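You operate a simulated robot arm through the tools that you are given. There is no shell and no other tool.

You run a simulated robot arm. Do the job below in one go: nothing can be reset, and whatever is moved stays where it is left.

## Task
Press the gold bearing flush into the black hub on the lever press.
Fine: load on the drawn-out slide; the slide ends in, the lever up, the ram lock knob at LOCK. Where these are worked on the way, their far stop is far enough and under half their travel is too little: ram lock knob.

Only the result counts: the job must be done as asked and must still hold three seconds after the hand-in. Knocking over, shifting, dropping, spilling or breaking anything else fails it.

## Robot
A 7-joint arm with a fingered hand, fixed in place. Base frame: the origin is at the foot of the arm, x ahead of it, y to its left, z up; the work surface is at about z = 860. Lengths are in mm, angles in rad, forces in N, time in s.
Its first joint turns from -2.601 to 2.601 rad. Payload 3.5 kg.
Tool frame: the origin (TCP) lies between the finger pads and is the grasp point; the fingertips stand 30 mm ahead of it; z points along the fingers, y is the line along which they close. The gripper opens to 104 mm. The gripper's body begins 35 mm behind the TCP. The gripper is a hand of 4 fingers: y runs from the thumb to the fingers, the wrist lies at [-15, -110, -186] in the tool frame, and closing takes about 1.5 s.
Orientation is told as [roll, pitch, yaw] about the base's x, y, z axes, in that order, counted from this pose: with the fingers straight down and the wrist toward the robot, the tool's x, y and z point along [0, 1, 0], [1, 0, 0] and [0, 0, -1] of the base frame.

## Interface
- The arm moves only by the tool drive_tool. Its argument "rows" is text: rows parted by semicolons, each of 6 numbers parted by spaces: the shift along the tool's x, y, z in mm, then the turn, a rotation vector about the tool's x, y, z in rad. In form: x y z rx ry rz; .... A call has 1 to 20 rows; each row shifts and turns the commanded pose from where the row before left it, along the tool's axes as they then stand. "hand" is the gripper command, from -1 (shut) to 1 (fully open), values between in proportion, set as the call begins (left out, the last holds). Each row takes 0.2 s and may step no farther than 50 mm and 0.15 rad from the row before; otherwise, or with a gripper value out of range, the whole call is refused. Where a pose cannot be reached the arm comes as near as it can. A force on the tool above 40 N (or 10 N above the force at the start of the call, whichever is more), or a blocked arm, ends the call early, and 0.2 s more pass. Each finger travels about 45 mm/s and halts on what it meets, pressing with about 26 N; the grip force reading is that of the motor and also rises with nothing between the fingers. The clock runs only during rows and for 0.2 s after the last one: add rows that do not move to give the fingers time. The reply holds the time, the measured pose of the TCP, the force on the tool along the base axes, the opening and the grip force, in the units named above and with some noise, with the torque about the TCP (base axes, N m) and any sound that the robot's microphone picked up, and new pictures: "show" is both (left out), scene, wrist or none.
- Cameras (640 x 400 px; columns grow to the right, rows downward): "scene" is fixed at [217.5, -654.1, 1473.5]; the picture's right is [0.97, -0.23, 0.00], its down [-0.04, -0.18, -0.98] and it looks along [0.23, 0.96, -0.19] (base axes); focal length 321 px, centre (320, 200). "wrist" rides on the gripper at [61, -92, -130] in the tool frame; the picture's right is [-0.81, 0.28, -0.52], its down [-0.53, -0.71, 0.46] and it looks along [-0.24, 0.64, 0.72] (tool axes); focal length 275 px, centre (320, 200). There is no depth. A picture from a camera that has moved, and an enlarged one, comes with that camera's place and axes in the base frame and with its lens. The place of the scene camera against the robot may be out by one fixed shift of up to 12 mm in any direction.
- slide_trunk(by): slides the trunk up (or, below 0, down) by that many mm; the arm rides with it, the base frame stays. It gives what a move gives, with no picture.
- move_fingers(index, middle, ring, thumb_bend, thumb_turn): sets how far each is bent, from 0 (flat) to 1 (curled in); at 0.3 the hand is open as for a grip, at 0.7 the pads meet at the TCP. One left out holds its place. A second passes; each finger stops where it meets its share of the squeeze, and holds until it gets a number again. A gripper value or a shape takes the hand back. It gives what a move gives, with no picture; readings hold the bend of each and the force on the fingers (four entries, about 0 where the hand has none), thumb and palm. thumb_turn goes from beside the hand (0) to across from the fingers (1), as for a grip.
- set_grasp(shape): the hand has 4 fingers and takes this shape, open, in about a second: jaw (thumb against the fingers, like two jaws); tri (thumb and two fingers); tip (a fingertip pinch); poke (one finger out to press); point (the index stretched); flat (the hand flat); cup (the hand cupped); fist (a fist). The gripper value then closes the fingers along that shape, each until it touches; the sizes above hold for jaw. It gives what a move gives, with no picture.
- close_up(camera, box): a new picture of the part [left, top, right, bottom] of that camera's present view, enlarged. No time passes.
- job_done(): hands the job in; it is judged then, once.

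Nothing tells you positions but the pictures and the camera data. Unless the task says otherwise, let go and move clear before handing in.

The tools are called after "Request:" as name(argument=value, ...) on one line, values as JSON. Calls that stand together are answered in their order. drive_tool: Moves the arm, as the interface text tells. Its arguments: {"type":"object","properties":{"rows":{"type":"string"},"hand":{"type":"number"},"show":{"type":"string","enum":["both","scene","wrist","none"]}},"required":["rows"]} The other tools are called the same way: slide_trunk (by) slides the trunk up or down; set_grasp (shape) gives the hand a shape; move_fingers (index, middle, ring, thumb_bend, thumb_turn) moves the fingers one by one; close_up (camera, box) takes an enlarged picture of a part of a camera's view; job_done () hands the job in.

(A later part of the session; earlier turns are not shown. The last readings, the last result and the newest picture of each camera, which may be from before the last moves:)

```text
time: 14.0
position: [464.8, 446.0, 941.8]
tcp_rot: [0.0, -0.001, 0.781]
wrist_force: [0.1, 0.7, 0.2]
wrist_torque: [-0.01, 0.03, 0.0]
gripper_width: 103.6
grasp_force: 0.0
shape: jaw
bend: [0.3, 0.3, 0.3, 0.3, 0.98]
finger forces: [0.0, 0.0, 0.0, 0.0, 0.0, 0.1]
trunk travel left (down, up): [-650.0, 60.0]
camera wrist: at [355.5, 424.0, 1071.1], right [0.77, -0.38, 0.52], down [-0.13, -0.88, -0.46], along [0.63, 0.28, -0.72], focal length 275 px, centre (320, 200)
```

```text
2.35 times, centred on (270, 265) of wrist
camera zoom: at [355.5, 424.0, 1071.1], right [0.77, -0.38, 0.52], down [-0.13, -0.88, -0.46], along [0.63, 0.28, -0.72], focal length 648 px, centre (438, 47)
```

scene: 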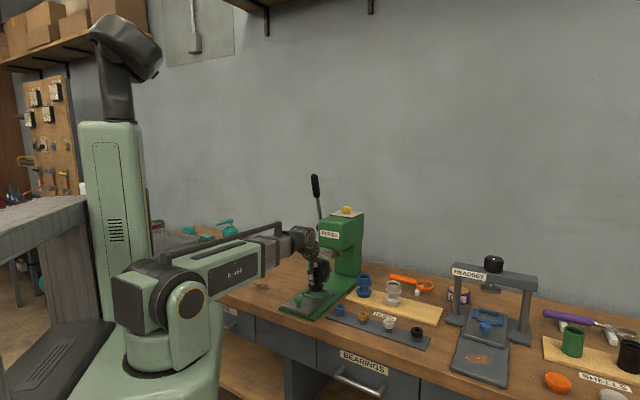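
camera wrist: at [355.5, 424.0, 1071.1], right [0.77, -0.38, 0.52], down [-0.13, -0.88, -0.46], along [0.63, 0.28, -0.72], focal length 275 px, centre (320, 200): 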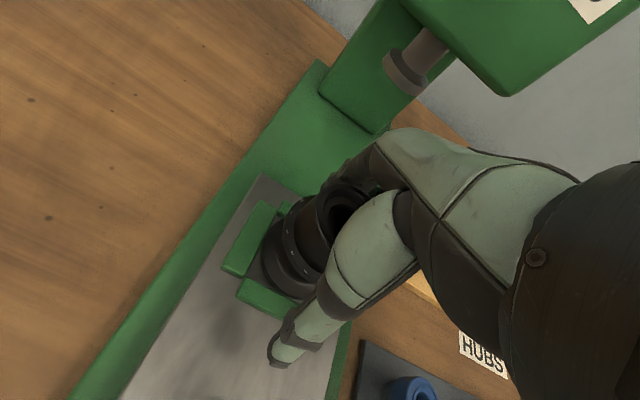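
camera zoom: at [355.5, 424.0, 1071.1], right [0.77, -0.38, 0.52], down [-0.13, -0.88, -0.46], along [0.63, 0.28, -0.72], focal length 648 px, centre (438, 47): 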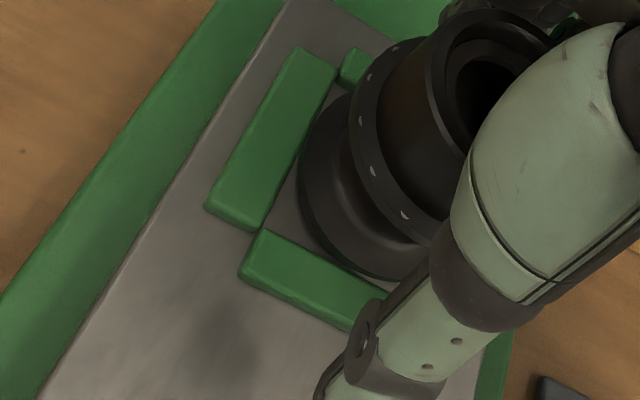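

The hub is released and stands in the nest. I'll go straight up and look at it.

Request:
drive_tool(rows="0 0 -20 0 0 0; 0 0 -30 0 0 0; 0 0 -40 0 0 0; 0 0 -45 0 0 0")

Request:
close_up(camera="scene", box=[295, 260, 345, 305])

Request:
close_up(camera="wrist", box=[160, 180, 340, 400])

```text
time: 15.0
position: [464.5, 446.4, 1076.9]
tcp_rot: [-0.001, 0.0, 0.781]
wrist_force: [0.0, -0.6, 0.1]
wrist_torque: [0.03, -0.02, -0.03]
gripper_width: 103.7
grasp_force: 0.2
shape: jaw
bend: [0.3, 0.3, 0.3, 0.3, 0.98]
finger forces: [0.1, 0.0, 0.0, 0.1, 0.0, 0.1]
trunk travel left (down, up): [-650.0, 60.0]
camera wrist: at [355.9, 424.0, 1206.7], right [0.77, -0.38, 0.52], down [-0.13, -0.88, -0.46], along [0.63, 0.28, -0.72], focal length 275 px, centre (320, 200)
```

scene: 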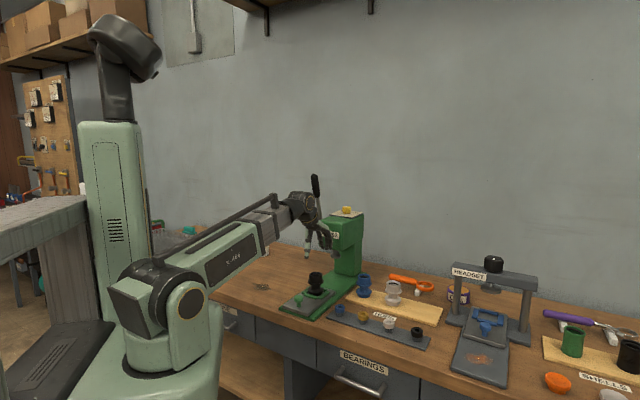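
wrist: 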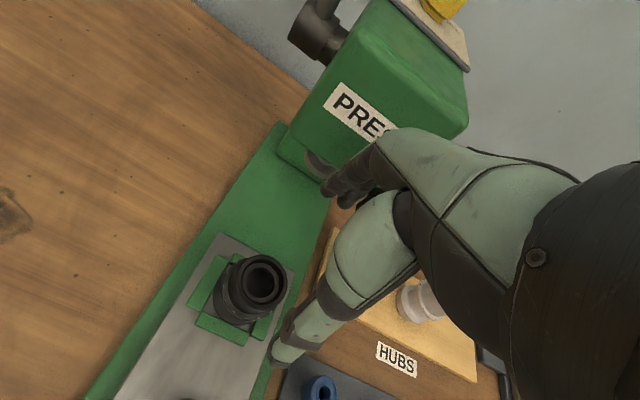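

```text
8.89 times, centred on (320, 282) of scene
camera zoom: at [217.5, -654.1, 1473.5], right [0.97, -0.23, 0.0], down [-0.04, -0.18, -0.98], along [0.23, 0.96, -0.19], focal length 2850 px, centre (320, -533)
```

zoom: 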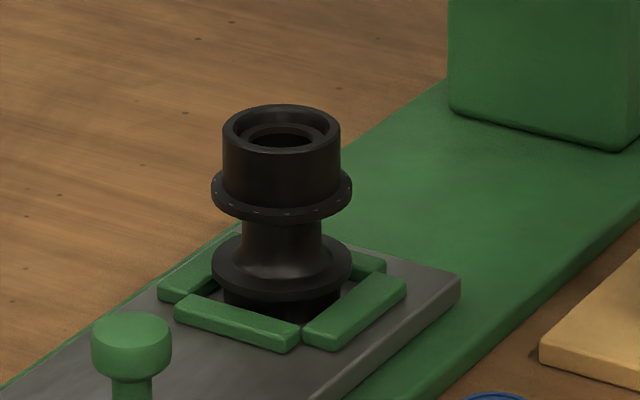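

```text
1.82 times, centred on (250, 290) of wrist
camera zoom: at [355.9, 424.0, 1206.7], right [0.77, -0.38, 0.52], down [-0.13, -0.88, -0.46], along [0.63, 0.28, -0.72], focal length 500 px, centre (447, 36)
```

zoom: 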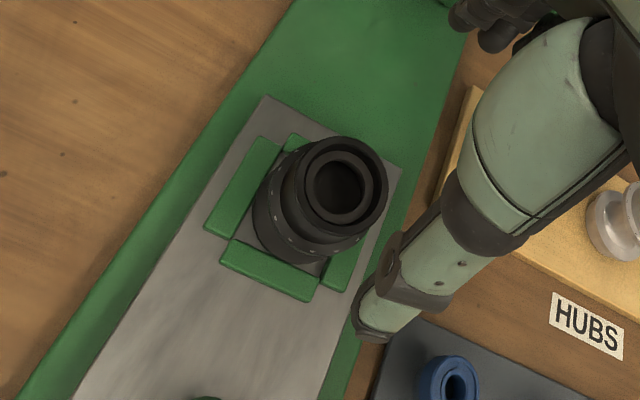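

The hub stands upright, centred in the nest. I'll look at its mouth in detail before fetching the bearing.

Request:
close_up(camera="scene", box=[305, 268, 329, 286])

Request:
close_up(camera="wrist", box=[200, 235, 320, 345])

Request:
close_up(camera="scene", box=[345, 302, 385, 330])

```text
16.00 times, centred on (317, 277) of scene
camera zoom: at [217.5, -654.1, 1473.5], right [0.97, -0.23, 0.0], down [-0.04, -0.18, -0.98], along [0.23, 0.96, -0.19], focal length 5130 px, centre (368, -1032)
```

zoom: 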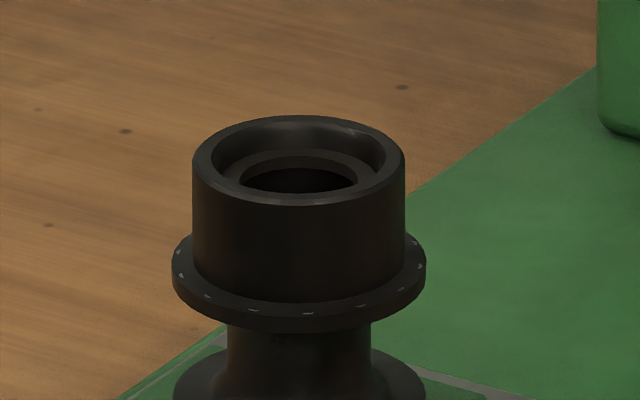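

```text
3.64 times, centred on (260, 290) of wrist
camera zoom: at [355.9, 424.0, 1206.7], right [0.77, -0.38, 0.52], down [-0.13, -0.88, -0.46], along [0.63, 0.28, -0.72], focal length 1001 px, centre (538, -127)
```

zoom: 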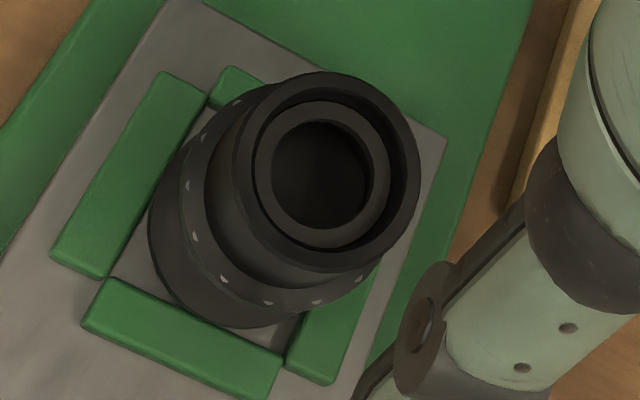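

```text
14.29 times, centred on (365, 316) of scene
camera zoom: at [217.5, -654.1, 1473.5], right [0.97, -0.23, 0.0], down [-0.04, -0.18, -0.98], along [0.23, 0.96, -0.19], focal length 4581 px, centre (-323, -1457)
```

zoom: 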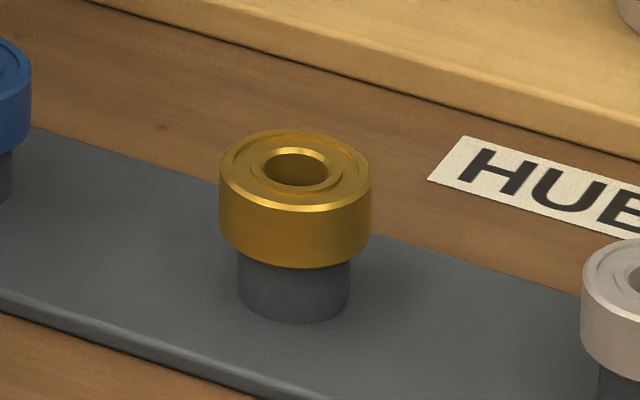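

I want to understand the finger layout before gripping the small bearing, so I'll zoom in on the open hand.

Request:
close_up(camera="scene", box=[285, 190, 345, 265])

Request:
close_up(camera="wrist", box=[260, 120, 460, 380])

```text
5.33 times, centred on (315, 228) of scene
camera zoom: at [217.5, -654.1, 1473.5], right [0.97, -0.23, 0.0], down [-0.04, -0.18, -0.98], along [0.23, 0.96, -0.19], focal length 1710 px, centre (347, 53)
```

zoom: 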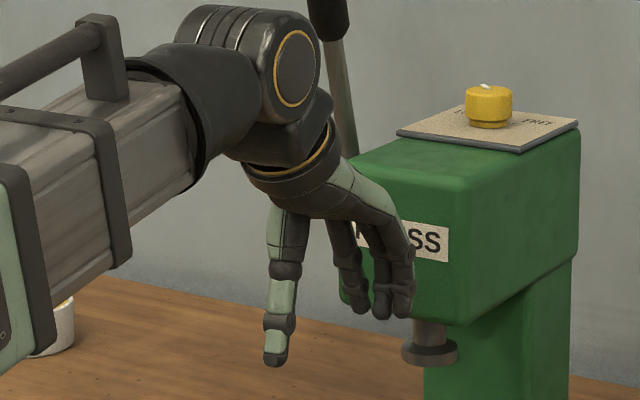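

```text
1.54 times, centred on (360, 250) of wrist
camera zoom: at [355.9, 424.0, 1206.7], right [0.77, -0.38, 0.52], down [-0.13, -0.88, -0.46], along [0.63, 0.28, -0.72], focal length 424 px, centre (258, 123)
```

zoom: 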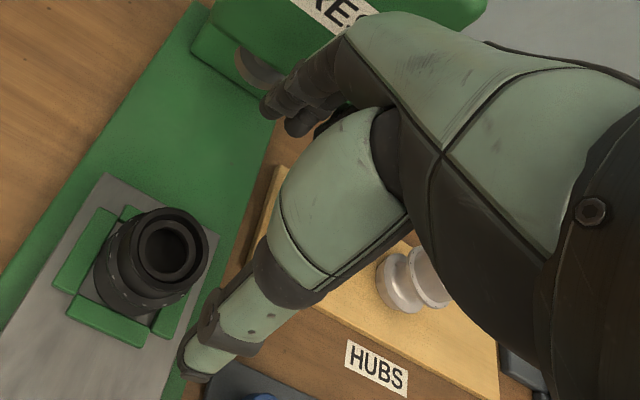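

The index finger opposes the thumb at the TCP line. For the small bearing I'll use the fingertip pinch, so next I'll move above the gold bearing and set that shape.

Request:
drive_tool(rows="-43.2 -9.9 0 0 0 0; -43.2 -9.9 0 0 0 0; -43.2 -9.9 0 0 0 0; -43.2 -9.9 0 0 0 0; -43.2 -9.9 0 0 0 0; 0 0 38 0 0 0; 0 0 38 0 0 0", show="none")

Request:
set_grasp(shape="tip")

Request:
close_up(camera="wrist", box=[120, 130, 440, 400])

Request:
close_up(camera="scene", box=[310, 220, 410, 340])

```text
time: 16.6
position: [581.2, 257.6, 1001.3]
tcp_rot: [0.001, 0.001, 0.782]
wrist_force: [-0.2, -0.5, -0.8]
wrist_torque: [0.02, -0.01, -0.04]
gripper_width: 103.9
grasp_force: 0.0
shape: jaw
bend: [0.3, 0.3, 0.3, 0.3, 0.98]
finger forces: [0.0, 0.0, 0.0, 0.0, 0.1, 0.0]
trunk travel left (down, up): [-650.0, 60.0]
```

```text
time: 17.5
position: [581.0, 258.4, 1000.2]
tcp_rot: [0.0, -0.001, 0.783]
wrist_force: [0.2, -0.3, 0.0]
wrist_torque: [0.02, 0.02, 0.01]
gripper_width: 103.9
grasp_force: 0.2
shape: tip
bend: [0.3, 0.98, 0.99, 0.3, 0.98]
finger forces: [0.0, 0.0, 0.1, 0.0, 0.1, 0.0]
trunk travel left (down, up): [-650.0, 60.0]
```

```text
1.48 times, centred on (280, 265) of wrist
camera zoom: at [472.3, 235.6, 1130.4], right [0.77, -0.38, 0.52], down [-0.13, -0.88, -0.46], along [0.63, 0.28, -0.72], focal length 408 px, centre (379, 104)
```

zoom: 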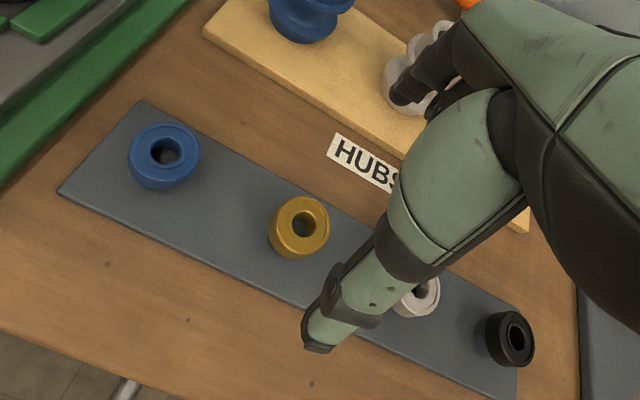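

```text
3.33 times, centred on (360, 280) of scene
camera zoom: at [217.5, -654.1, 1473.5], right [0.97, -0.23, 0.0], down [-0.04, -0.18, -0.98], along [0.23, 0.96, -0.19], focal length 1069 px, centre (187, -67)
```

zoom: 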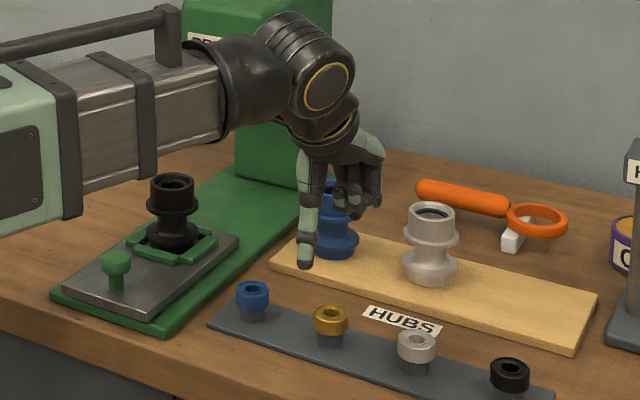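

Request:
close_up(camera="wrist", box=[240, 245, 320, 325])

Request:
close_up(camera="scene", box=[345, 300, 385, 330])

Request:
close_up(camera="scene", box=[345, 240, 385, 310])

```text
5.00 times, centred on (280, 285) of wrist
camera zoom: at [472.3, 235.6, 1130.4], right [0.77, -0.38, 0.52], down [-0.13, -0.88, -0.46], along [0.63, 0.28, -0.72], focal length 1376 px, centre (520, -225)
```

zoom: 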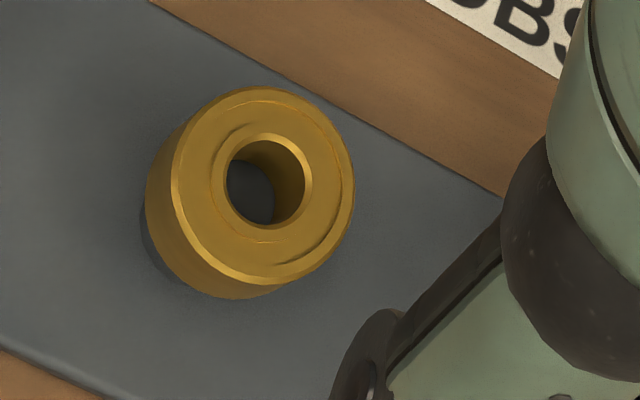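

```text
13.33 times, centred on (365, 315) of scene
camera zoom: at [217.5, -654.1, 1473.5], right [0.97, -0.23, 0.0], down [-0.04, -0.18, -0.98], along [0.23, 0.96, -0.19], focal length 4275 px, centre (-280, -1333)
```

zoom: 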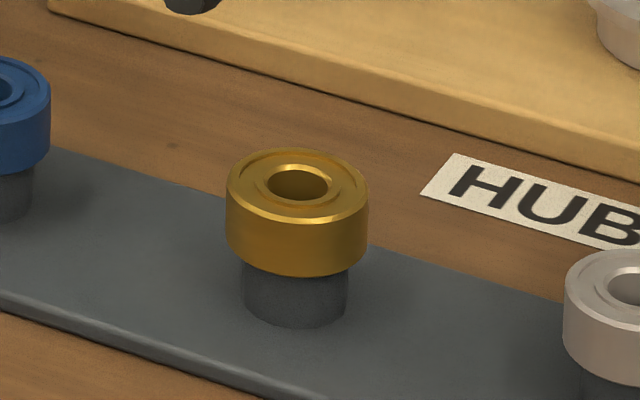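

```text
5.71 times, centred on (365, 275) of scene
camera zoom: at [217.5, -654.1, 1473.5], right [0.97, -0.23, 0.0], down [-0.04, -0.18, -0.98], along [0.23, 0.96, -0.19], focal length 1832 px, centre (63, -229)
```

zoom: 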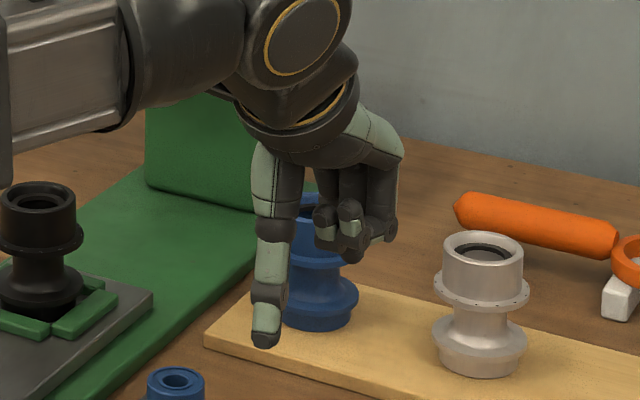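

The pinch shape curls the middle and ring fingers away. The bearing axis is about 1.5 mm radially beyond the TCP, top at about 895. I'll lower partway and compare fingertip height with the bearing.

Request:
drive_tool(rows="0 1.5 30 0 0 0; 0 0 30 0 0 0; 0 0 12 0 0 0", show="wrist")

Request:
close_up(camera="scene", box=[340, 280, 390, 330])

Request:
close_up(camera="wrist", box=[240, 220, 360, 380])

```text
time: 18.3
position: [583.1, 259.1, 928.5]
tcp_rot: [0.0, 0.001, 0.783]
wrist_force: [0.7, 0.8, -0.9]
wrist_torque: [0.0, -0.02, 0.01]
gripper_width: 103.8
grasp_force: 0.0
shape: tip
bend: [0.3, 0.98, 0.99, 0.3, 0.98]
finger forces: [0.0, 0.0, 0.0, 0.0, 0.0, 0.1]
trunk travel left (down, up): [-650.0, 60.0]
camera wrist: at [473.7, 237.0, 1058.0], right [0.77, -0.38, 0.52], down [-0.13, -0.88, -0.46], along [0.63, 0.28, -0.72], focal length 275 px, centre (320, 200)
```

wrist: 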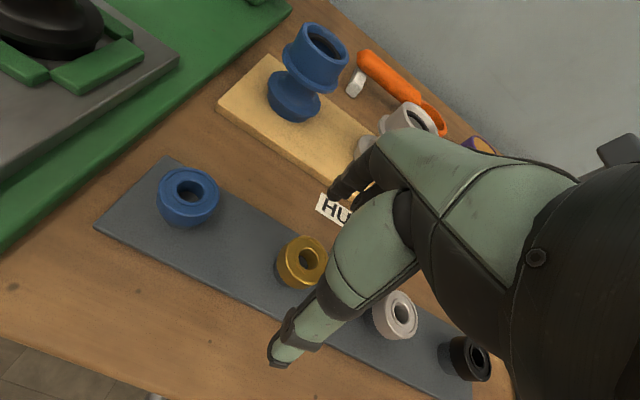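

```text
8.00 times, centred on (365, 305) of scene
camera zoom: at [217.5, -654.1, 1473.5], right [0.97, -0.23, 0.0], down [-0.04, -0.18, -0.98], along [0.23, 0.96, -0.19], focal length 2565 px, centre (-40, -640)
```

zoom: 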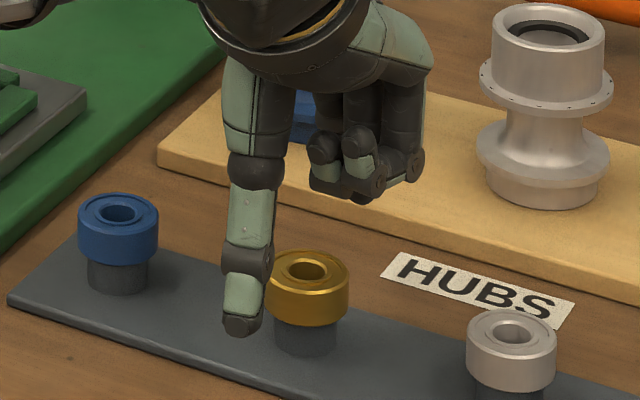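

```text
2.50 times, centred on (300, 300) of wrist
camera zoom: at [473.7, 237.0, 1058.0], right [0.77, -0.38, 0.52], down [-0.13, -0.88, -0.46], along [0.63, 0.28, -0.72], focal length 688 px, centre (370, -50)
```

zoom: 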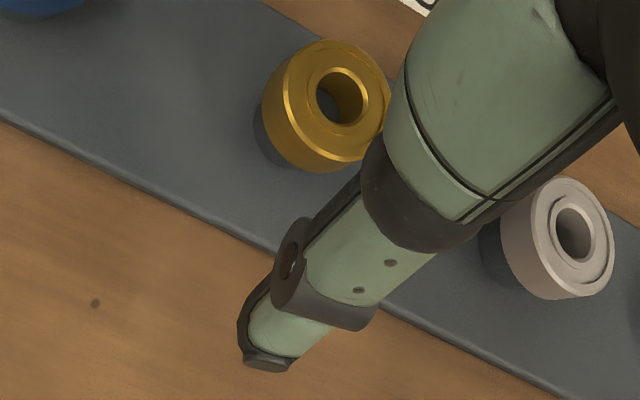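

The fingertips are about level with the bearing's top. I'll lower 10.5 mm and pinch.

Request:
drive_tool(rows="0 0 6 0 0 0; 0 0 4.5 0 0 0", show="none")

Request:
drive_tool(rows="0 0 0 0 0 0; 0 0 0 0 0 0; 0 0 0 0 0 0; 0 0 0 0 0 0; 0 0 0 0 0 0; 0 0 0 0 0 0; 0 0 0 0 0 0; 0 0 0 0 0 0", hand=-1, show="wrist")

Request:
close_up(camera="scene", box=[340, 280, 390, 330])

Request:
close_up(camera="wrist", box=[240, 200, 360, 340])

```text
time: 18.9
position: [582.0, 259.9, 918.3]
tcp_rot: [0.001, -0.001, 0.782]
wrist_force: [0.0, 0.4, -1.0]
wrist_torque: [0.04, -0.03, -0.02]
gripper_width: 103.8
grasp_force: 0.0
shape: tip
bend: [0.3, 0.98, 0.99, 0.3, 0.98]
finger forces: [0.0, 0.0, 0.0, 0.0, 0.0, 0.0]
trunk travel left (down, up): [-650.0, 60.0]
```

```text
time: 20.7
position: [581.8, 260.3, 918.9]
tcp_rot: [0.001, 0.001, 0.782]
wrist_force: [0.1, -1.0, -0.1]
wrist_torque: [0.02, 0.03, -0.01]
gripper_width: 29.2
grasp_force: 26.2
shape: tip
bend: [0.73, 1.0, 1.0, 0.74, 1.0]
finger forces: [23.0, 0.0, 0.0, 0.1, 22.9, 0.1]
trunk travel left (down, up): [-650.0, 60.0]
camera wrist: at [473.8, 237.4, 1047.7], right [0.77, -0.38, 0.52], down [-0.13, -0.88, -0.46], along [0.63, 0.28, -0.72], focal length 275 px, centre (320, 200)
```

wrist: 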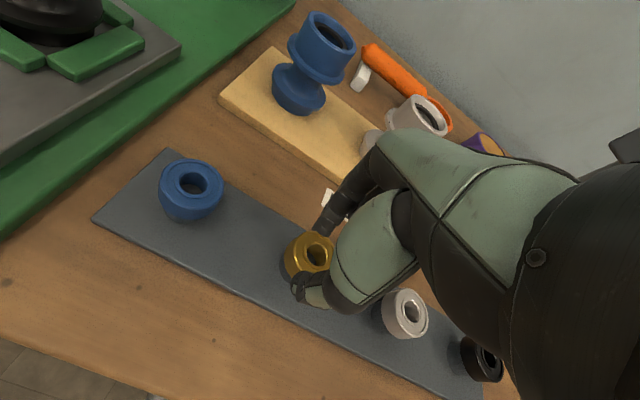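

```text
8.00 times, centred on (365, 305) of scene
camera zoom: at [217.5, -654.1, 1473.5], right [0.97, -0.23, 0.0], down [-0.04, -0.18, -0.98], along [0.23, 0.96, -0.19], focal length 2565 px, centre (-40, -640)
```

zoom: 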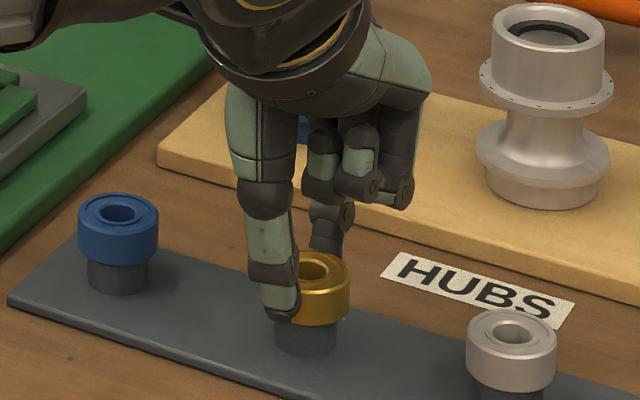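

```text
2.86 times, centred on (300, 270) of wrist
camera zoom: at [473.8, 237.4, 1047.7], right [0.77, -0.38, 0.52], down [-0.13, -0.88, -0.46], along [0.63, 0.28, -0.72], focal length 786 px, centre (377, 0)
```

zoom: 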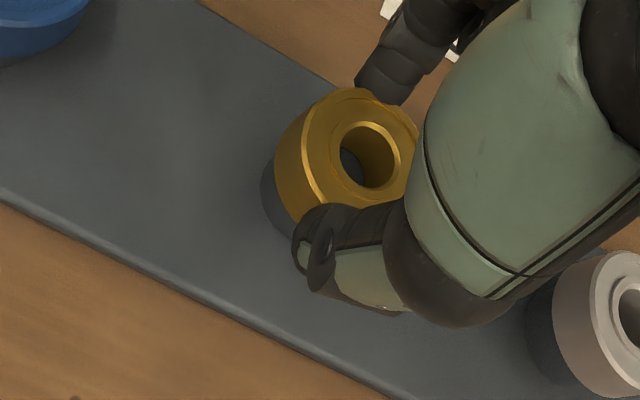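

The pinch is good, but the thumb tip reaches almost to the bearing's bottom. I'll regrip about 4 mm higher so the tips stay clear of the hub rim when placing.

Request:
drive_tool(rows="0 0 0 0 0 0; 0 0 0 0 0 0; 0 0 0 0 0 0; 0 0 0 0 0 0; 0 0 -4 0 0 0; 0 0 0 0 0 0", hand=0.3, show="none")

Request:
drive_tool(rows="0 0 0 0 0 0; 0 0 0 0 0 0; 0 0 0 0 0 0; 0 0 0 0 0 0; 0 0 0 0 0 0; 0 0 0 0 0 0; 0 0 0 0 0 0", hand=-1, show="none")

Request:
close_up(camera="scene", box=[340, 280, 390, 330])

Request:
close_up(camera="wrist", box=[240, 200, 360, 340])

```text
time: 22.1
position: [582.7, 259.3, 922.9]
tcp_rot: [-0.002, 0.0, 0.782]
wrist_force: [0.2, -0.8, -0.2]
wrist_torque: [-0.01, -0.02, 0.01]
gripper_width: 67.2
grasp_force: 0.1
shape: tip
bend: [0.29, 0.98, 0.99, 0.62, 1.0]
finger forces: [0.0, 0.0, 0.1, 0.0, 0.0, 0.1]
trunk travel left (down, up): [-650.0, 60.0]
```

```text
time: 23.7
position: [581.8, 258.9, 922.5]
tcp_rot: [-0.001, -0.001, 0.782]
wrist_force: [0.3, 0.9, 13.1]
wrist_torque: [0.06, -0.07, 0.0]
gripper_width: 27.1
grasp_force: 26.0
shape: tip
bend: [0.73, 1.0, 1.0, 0.75, 1.0]
finger forces: [22.9, 0.0, 0.1, 0.0, 20.0, 0.0]
trunk travel left (down, up): [-650.0, 60.0]
```

```text
8.00 times, centred on (365, 305) of scene
camera zoom: at [217.5, -654.1, 1473.5], right [0.97, -0.23, 0.0], down [-0.04, -0.18, -0.98], along [0.23, 0.96, -0.19], focal length 2565 px, centre (-40, -640)
```

zoom: 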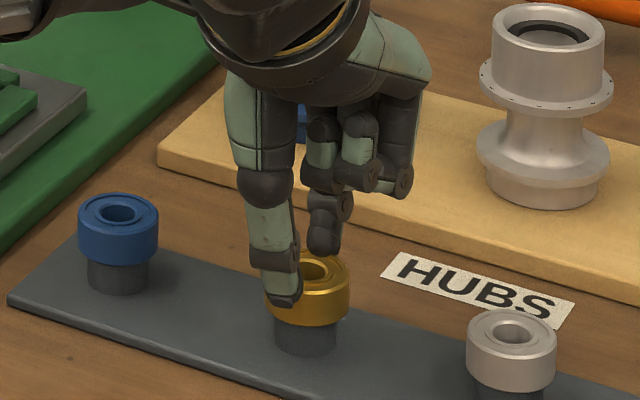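

```text
2.86 times, centred on (300, 270) of wrist
camera zoom: at [473.2, 237.3, 1052.4], right [0.77, -0.38, 0.52], down [-0.13, -0.88, -0.46], along [0.63, 0.28, -0.72], focal length 786 px, centre (377, 0)
```

zoom: 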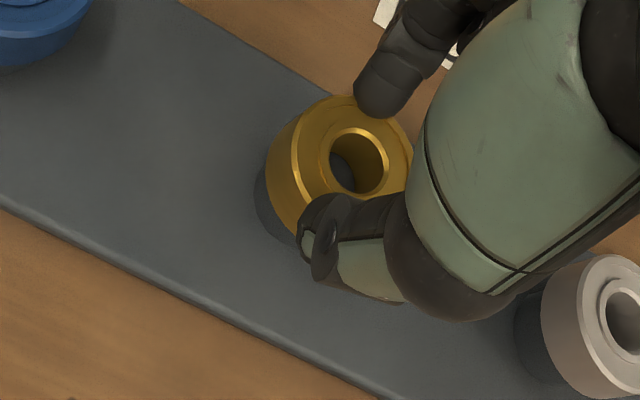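

The index tip rode onto the bearing's top, since it is shorter than the thumb. I'll open, tilt the hand slightly so the index reaches lower and the thumb sits higher, and grip again.

Request:
drive_tool(rows="0 0 0 0 0 0; 0 0 0 0 0 0; 0 0 0 0 0 0; 0 0 0 0 0 0; 0 0 0 0 0 0; 0 0 0 0 0 0; 0 0 0 0 0 0", hand=1, show="none")

Request:
drive_tool(rows="0 2 0 0.06 0 0; 0 2 0 0.07 0 0; 0 0 2.5 0 0 0; 0 0 0 0 0 0", show="none")

Request:
close_up(camera="scene", box=[340, 270, 390, 330])

Request:
close_up(camera="wrist", box=[220, 180, 380, 380])

```text
time: 25.3
position: [582.1, 259.6, 920.8]
tcp_rot: [0.001, -0.002, 0.783]
wrist_force: [0.4, -0.3, -0.4]
wrist_torque: [-0.02, -0.01, 0.02]
gripper_width: 103.7
grasp_force: 0.0
shape: tip
bend: [0.3, 0.98, 0.99, 0.3, 0.98]
finger forces: [0.0, 0.0, 0.1, 0.0, 0.0, 0.0]
trunk travel left (down, up): [-650.0, 60.0]
```

```text
time: 26.3
position: [583.7, 261.6, 919.2]
tcp_rot: [-0.001, 0.131, 0.783]
wrist_force: [-0.3, -0.1, -0.5]
wrist_torque: [0.0, 0.0, -0.03]
gripper_width: 103.7
grasp_force: 0.1
shape: tip
bend: [0.3, 0.98, 0.99, 0.3, 0.98]
finger forces: [0.0, 0.1, 0.0, 0.0, 0.0, 0.1]
trunk travel left (down, up): [-650.0, 60.0]
```

```text
6.67 times, centred on (365, 300) of scene
camera zoom: at [217.5, -654.1, 1473.5], right [0.97, -0.23, 0.0], down [-0.04, -0.18, -0.98], along [0.23, 0.96, -0.19], focal length 2138 px, centre (20, -467)
```

zoom: 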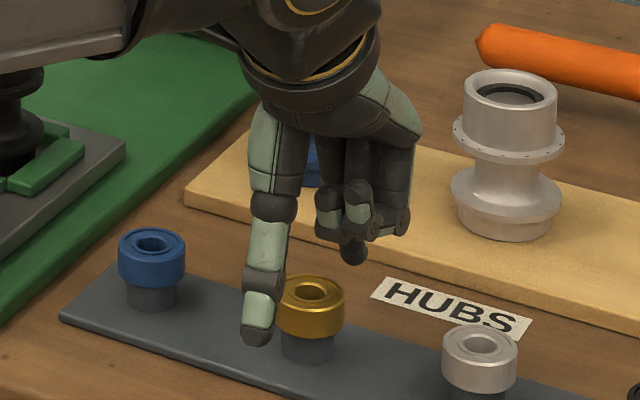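

```text
2.00 times, centred on (300, 280) of wrist
camera zoom: at [488.8, 252.2, 1060.2], right [0.81, -0.34, 0.48], down [-0.17, -0.92, -0.36], along [0.56, 0.21, -0.8], focal length 551 px, centre (360, 40)
```

zoom: 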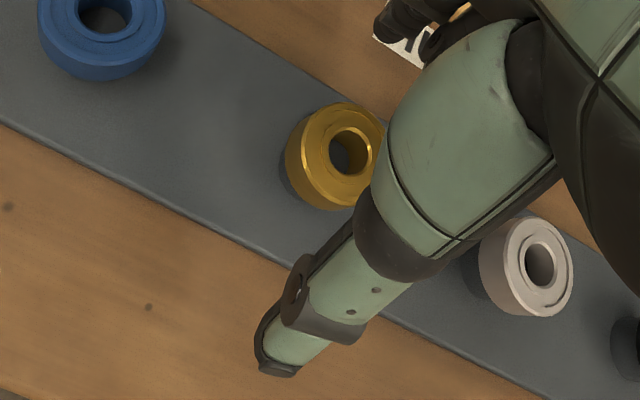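

Request:
drive_tool(rows="0 0 0 0 0 0; 0 0 0 0 0 0; 0 0 0 0 0 0; 0 0 0 0 0 0; 0 0 0 0 0 0; 0 0 0 0 0 0; 0 0 0 0 0 0; 0 0 0 0 0 0", hand=-1, show="none")

Request:
close_up(camera="scene", box=[345, 290, 385, 330])

Request:
close_up(camera="wrist", box=[240, 200, 360, 340])

```text
time: 28.1
position: [584.3, 262.3, 919.7]
tcp_rot: [0.0, 0.129, 0.782]
wrist_force: [0.8, 0.1, 7.3]
wrist_torque: [-0.05, 0.06, 0.0]
gripper_width: 28.2
grasp_force: 25.9
shape: tip
bend: [0.73, 1.0, 1.0, 0.75, 1.0]
finger forces: [23.7, 0.1, 0.1, 0.0, 21.1, 0.0]
trunk travel left (down, up): [-650.0, 60.0]
```

```text
10.00 times, centred on (365, 310) of scene
camera zoom: at [217.5, -654.1, 1473.5], right [0.97, -0.23, 0.0], down [-0.04, -0.18, -0.98], along [0.23, 0.96, -0.19], focal length 3206 px, centre (-130, -900)
```

zoom: 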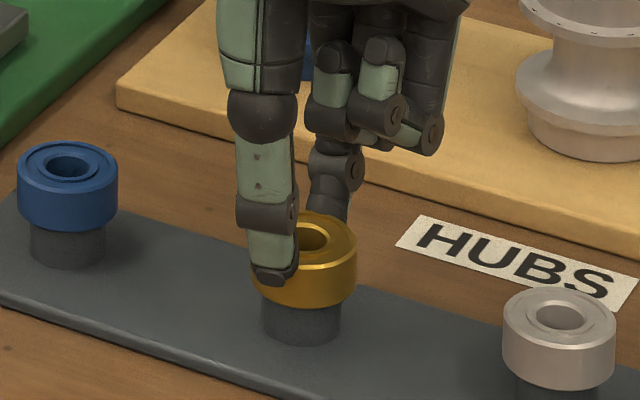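

```text
2.86 times, centred on (300, 270) of wrist
camera zoom: at [488.6, 252.2, 1060.5], right [0.81, -0.34, 0.48], down [-0.17, -0.92, -0.36], along [0.56, 0.21, -0.8], focal length 786 px, centre (377, 0)
```

zoom: 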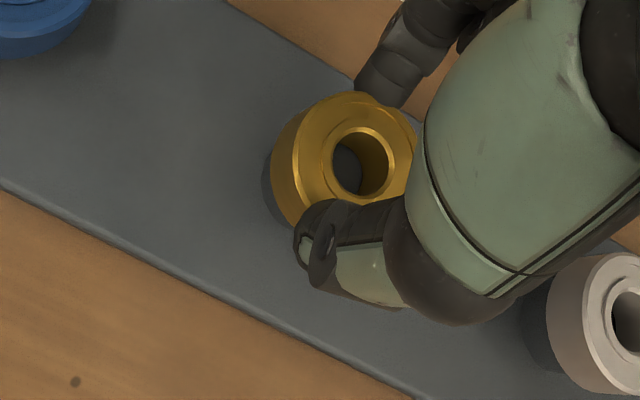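

Request:
close_up(camera="scene", box=[358, 298, 378, 318])

Request:
close_up(camera="wrist", box=[270, 200, 340, 290])

```text
16.00 times, centred on (368, 308) of scene
camera zoom: at [217.5, -654.1, 1473.5], right [0.97, -0.23, 0.0], down [-0.04, -0.18, -0.98], along [0.23, 0.96, -0.19], focal length 5130 px, centre (-448, -1528)
```

zoom: 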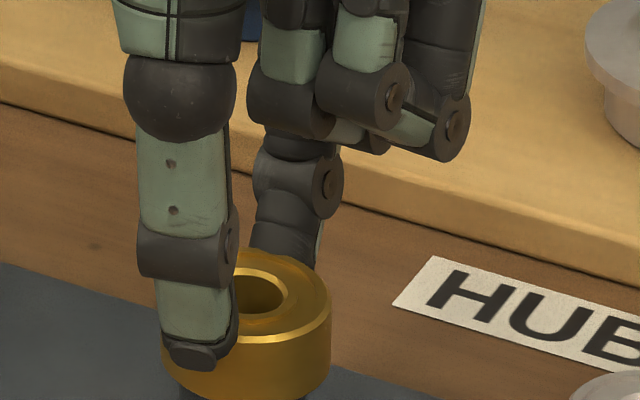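

```text
4.44 times, centred on (305, 245) of wrist
camera zoom: at [488.6, 252.2, 1060.5], right [0.81, -0.34, 0.48], down [-0.17, -0.92, -0.36], along [0.56, 0.21, -0.8], focal length 1224 px, centre (387, 0)
```

zoom: 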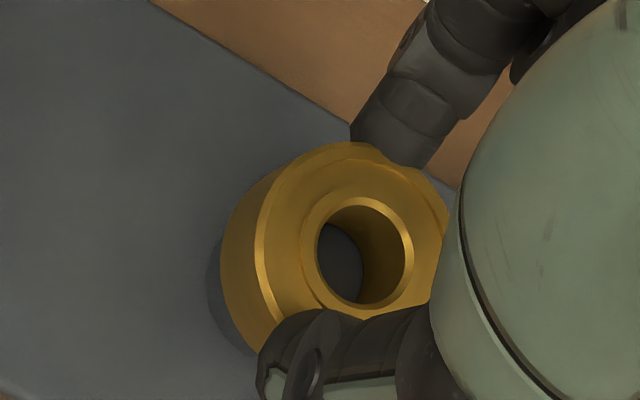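

The index is behind the bearing on its side, and the thumb tip is about 7 mm above its bottom. I'll try a small lift.

Request:
drive_tool(rows="0 -0.26 -2 0 0 0; 0 -0.4 -3 0 0 0; 0 -0.65 -5 0 0 0; 0 -0.65 -5 0 0 0; 0 -1.3 -10 0 0 0", show="none")

Request:
close_up(camera="scene", box=[345, 280, 390, 325])

Request:
close_up(camera="wrist", box=[260, 190, 350, 300])

```text
time: 29.3
position: [584.8, 261.7, 945.9]
tcp_rot: [-0.001, 0.131, 0.781]
wrist_force: [1.0, 0.5, -0.6]
wrist_torque: [0.0, -0.01, 0.01]
gripper_width: 25.1
grasp_force: 26.2
shape: tip
bend: [0.74, 1.0, 1.0, 0.76, 1.0]
finger forces: [21.1, 0.0, 0.0, 0.0, 24.5, 0.0]
trunk travel left (down, up): [-650.0, 60.0]
```

```text
8.89 times, centred on (368, 302) of scene
camera zoom: at [217.5, -654.1, 1473.5], right [0.97, -0.23, 0.0], down [-0.04, -0.18, -0.98], along [0.23, 0.96, -0.19], focal length 2850 px, centre (-102, -711)
```

zoom: 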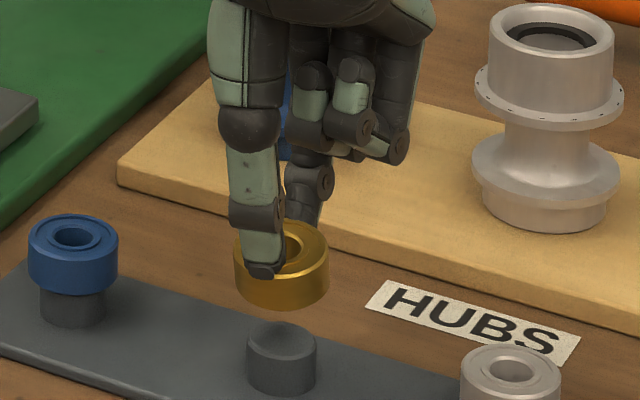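

```text
3.64 times, centred on (305, 245) of wrist
camera zoom: at [488.3, 252.1, 1085.4], right [0.81, -0.34, 0.48], down [-0.17, -0.92, -0.36], along [0.56, 0.21, -0.8], focal length 1001 px, centre (374, 36)
```

zoom: 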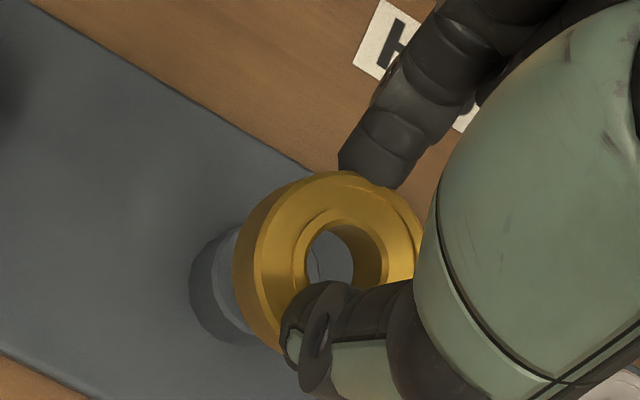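

The bearing came off its peg. I'll check its tilt in the grip.

Request:
close_up(camera="scene", box=[357, 300, 377, 318])

Request:
close_up(camera="scene", box=[345, 300, 385, 330])

```text
16.00 times, centred on (367, 309) of scene
camera zoom: at [217.5, -654.1, 1473.5], right [0.97, -0.23, 0.0], down [-0.04, -0.18, -0.98], along [0.23, 0.96, -0.19], focal length 5130 px, centre (-432, -1544)
```

zoom: 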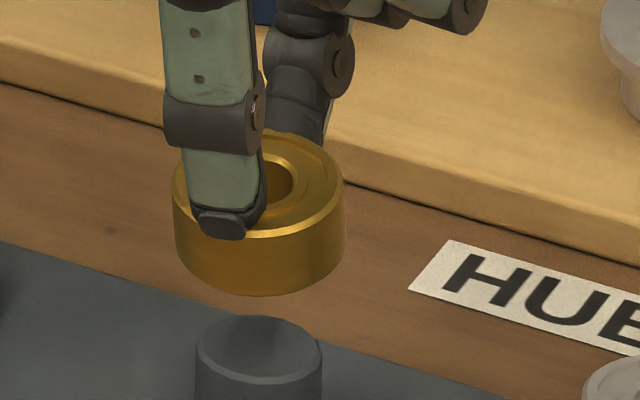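

```text
13.33 times, centred on (365, 315) of scene
camera zoom: at [217.5, -654.1, 1473.5], right [0.97, -0.23, 0.0], down [-0.04, -0.18, -0.98], along [0.23, 0.96, -0.19], focal length 4275 px, centre (-280, -1333)
```

zoom: 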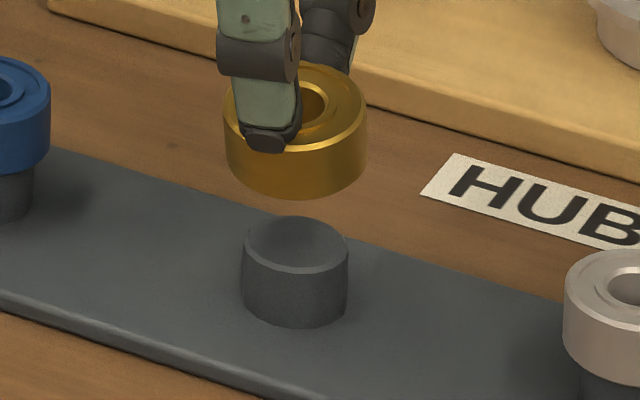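

The bearing sits about 7° low on the thumb side. I'll tilt the hand to level it, lift clear, and carry it over to the hub.

Request:
drive_tool(rows="0 1.5 0 0.06 0 0; 0 1.5 0 0.06 0 0; 0 -11.4 -44.6 0 0 0; 0 -11.4 -44.6 0 0 0; 43.56 9.78 -2.5 0 0 0; 43.56 9.78 -2.5 0 0 0; 43.56 9.78 -2.5 0 0 0; 43.56 9.78 -2.5 0 0 0; 43.56 9.78 -2.5 0 0 0")

Request:
close_up(camera="scene", box=[290, 240, 345, 295])

Request:
close_up(camera="wrist", box=[220, 180, 360, 340])

```text
time: 31.3
position: [468.4, 454.5, 1036.0]
tcp_rot: [0.0, 0.25, 0.781]
wrist_force: [-0.3, -0.4, -0.7]
wrist_torque: [0.02, -0.03, 0.02]
gripper_width: 25.2
grasp_force: 26.2
shape: tip
bend: [0.74, 1.0, 1.0, 0.76, 1.0]
finger forces: [21.2, 0.1, 0.1, 0.1, 24.2, 0.0]
trunk travel left (down, up): [-650.0, 60.0]
camera wrist: at [385.3, 457.9, 1183.9], right [0.85, -0.3, 0.43], down [-0.2, -0.94, -0.26], along [0.49, 0.14, -0.86], focal length 275 px, centre (320, 200)
```

scene: 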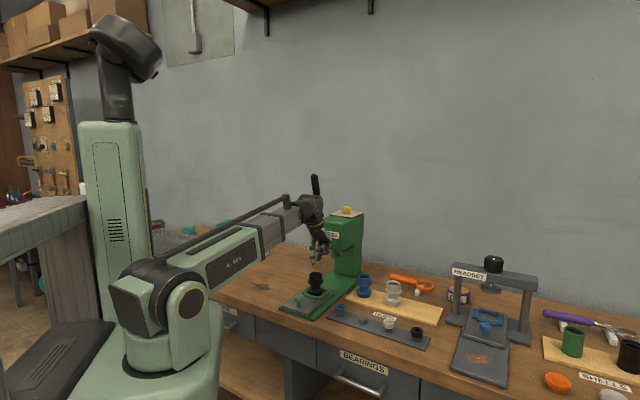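
wrist: 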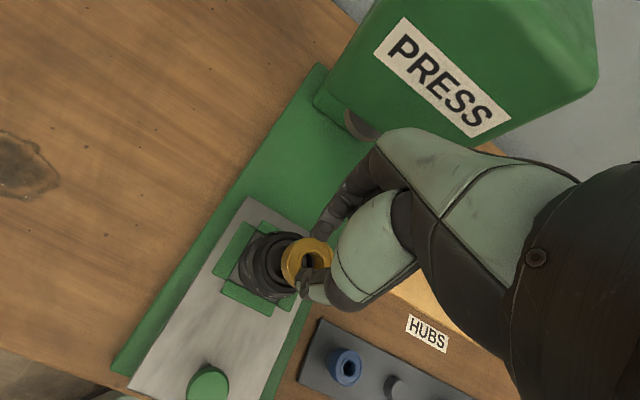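

```text
7.27 times, centred on (318, 268) of scene
camera zoom: at [217.5, -654.1, 1473.5], right [0.97, -0.23, 0.0], down [-0.04, -0.18, -0.98], along [0.23, 0.96, -0.19], focal length 2332 px, centre (338, -291)
```

zoom: 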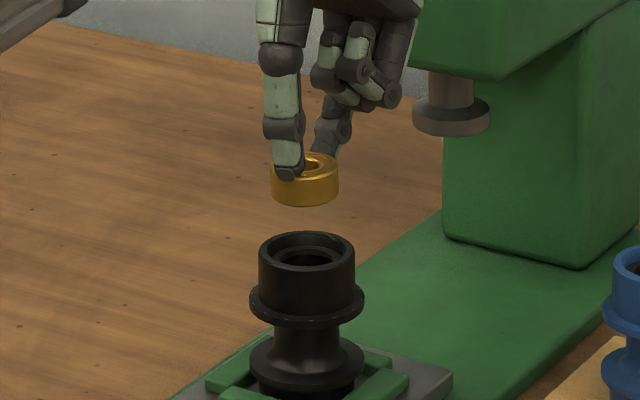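

```text
2.50 times, centred on (290, 260) of wrist
camera zoom: at [385.3, 457.9, 1183.9], right [0.85, -0.3, 0.43], down [-0.2, -0.94, -0.26], along [0.49, 0.14, -0.86], focal length 688 px, centre (395, 50)
```

zoom: 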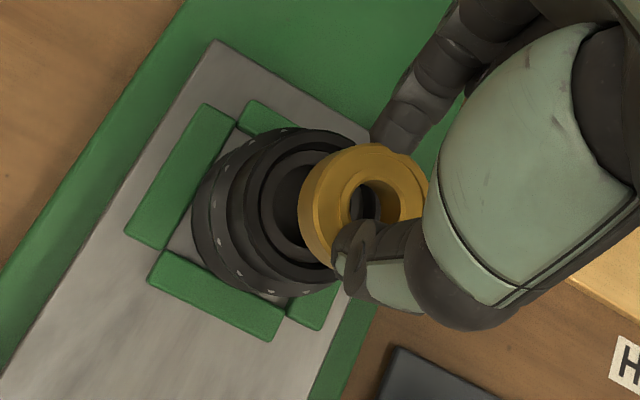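

Request:
close_up(camera="wrist", box=[240, 215, 340, 315])

Request:
close_up(camera="scene", box=[302, 258, 334, 290])

```text
4.00 times, centred on (290, 265) of wrist
camera zoom: at [385.3, 457.9, 1183.9], right [0.85, -0.3, 0.43], down [-0.2, -0.94, -0.26], along [0.49, 0.14, -0.86], focal length 1101 px, centre (440, -60)
```

zoom: 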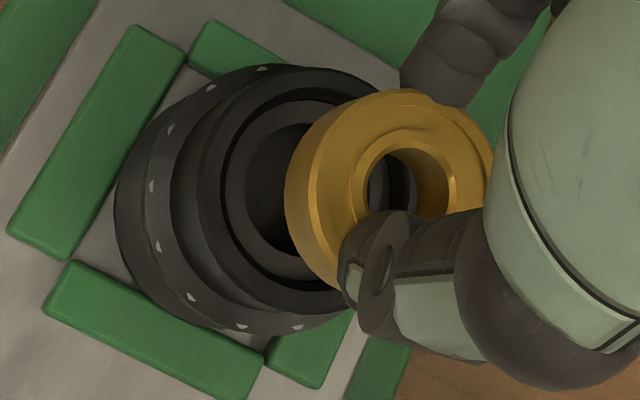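

```text
12.50 times, centred on (318, 274) of scene
camera zoom: at [217.5, -654.1, 1473.5], right [0.97, -0.23, 0.0], down [-0.04, -0.18, -0.98], along [0.23, 0.96, -0.19], focal length 4008 px, centre (345, -725)
```

zoom: 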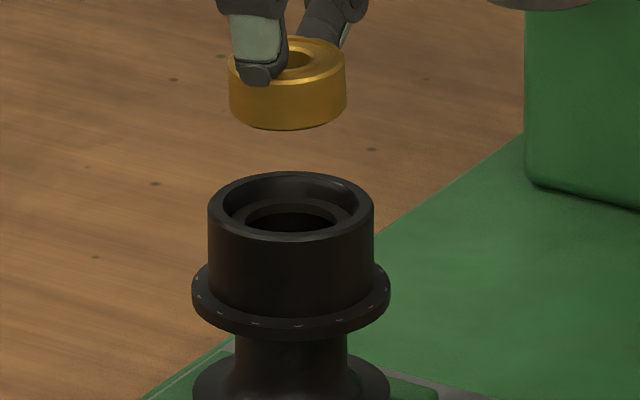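

The bearing hangs level about 30–35 mm above the rim and nearly centred. I'll correct 2.5 mm radially and lower 24 mm for a closer alignment check.

Request:
drive_tool(rows="0 2.4 -0.6 0 0 0; 0 3 11.6 0 0 0; 0 3 11.6 0 0 0", show="none")

Request:
close_up(camera="wrist", box=[240, 215, 340, 315])

Request:
close_up(camera="scene", box=[302, 258, 334, 290])

```text
time: 32.1
position: [471.5, 456.4, 1011.7]
tcp_rot: [-0.001, 0.249, 0.783]
wrist_force: [-0.2, -0.7, 0.4]
wrist_torque: [0.01, 0.01, 0.01]
gripper_width: 25.0
grasp_force: 25.6
shape: tip
bend: [0.74, 1.0, 1.0, 0.76, 1.0]
finger forces: [21.2, 0.1, 0.0, 0.0, 24.2, 0.0]
trunk travel left (down, up): [-650.0, 60.0]
```

```text
4.00 times, centred on (290, 265) of wrist
camera zoom: at [387.4, 459.0, 1160.7], right [0.85, -0.3, 0.43], down [-0.2, -0.94, -0.27], along [0.49, 0.14, -0.86], focal length 1101 px, centre (440, -60)
```

zoom: 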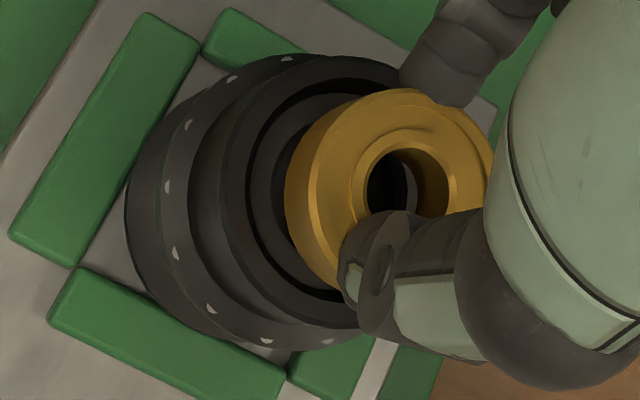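

```text
12.50 times, centred on (318, 274) of scene
camera zoom: at [217.5, -654.1, 1473.5], right [0.97, -0.23, 0.0], down [-0.04, -0.18, -0.98], along [0.23, 0.96, -0.19], focal length 4008 px, centre (345, -725)
```

zoom: 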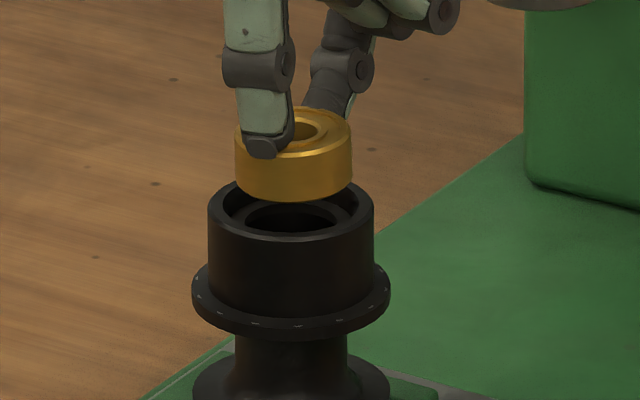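

The bearing is about 9 mm above the rim and within about 1 mm of the hub axis. I'll fine-shift and lower it to the mouth.

Request:
drive_tool(rows="1.2 0.4 0 0 0 0; 0 1 3.9 0 0 0; 0 0.87 3.4 0 0 0", show="none")

Request:
close_up(camera="wrist", box=[240, 215, 340, 315])

Request:
close_up(camera="scene", box=[302, 258, 334, 290])

```text
time: 32.9
position: [470.5, 457.0, 1003.8]
tcp_rot: [0.001, 0.25, 0.78]
wrist_force: [-0.3, 0.7, -0.8]
wrist_torque: [-0.01, 0.0, 0.0]
gripper_width: 25.3
grasp_force: 25.5
shape: tip
bend: [0.74, 1.0, 1.0, 0.76, 1.0]
finger forces: [21.2, 0.0, 0.1, 0.0, 24.3, 0.0]
trunk travel left (down, up): [-650.0, 60.0]
```

```text
4.00 times, centred on (290, 265) of wrist
camera zoom: at [386.6, 459.8, 1152.6], right [0.85, -0.3, 0.43], down [-0.2, -0.94, -0.26], along [0.49, 0.14, -0.86], focal length 1101 px, centre (440, -60)
```

zoom: 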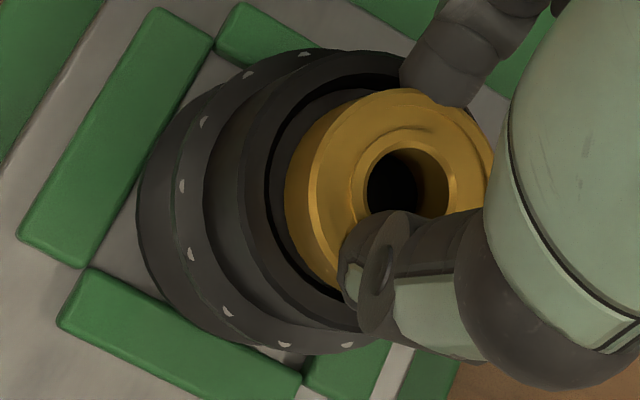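

```text
12.50 times, centred on (318, 274) of scene
camera zoom: at [217.5, -654.1, 1473.5], right [0.97, -0.23, 0.0], down [-0.04, -0.18, -0.98], along [0.23, 0.96, -0.19], focal length 4008 px, centre (345, -725)
```

zoom: 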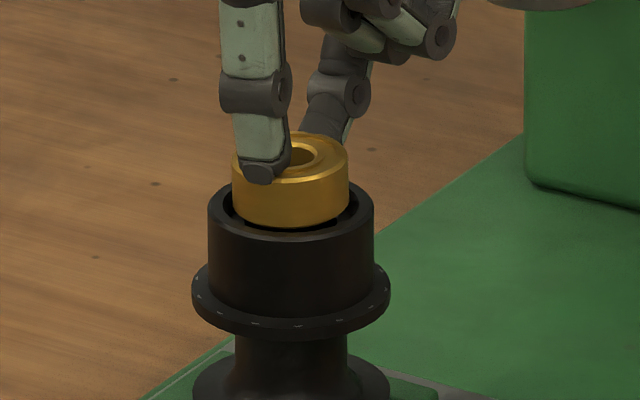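

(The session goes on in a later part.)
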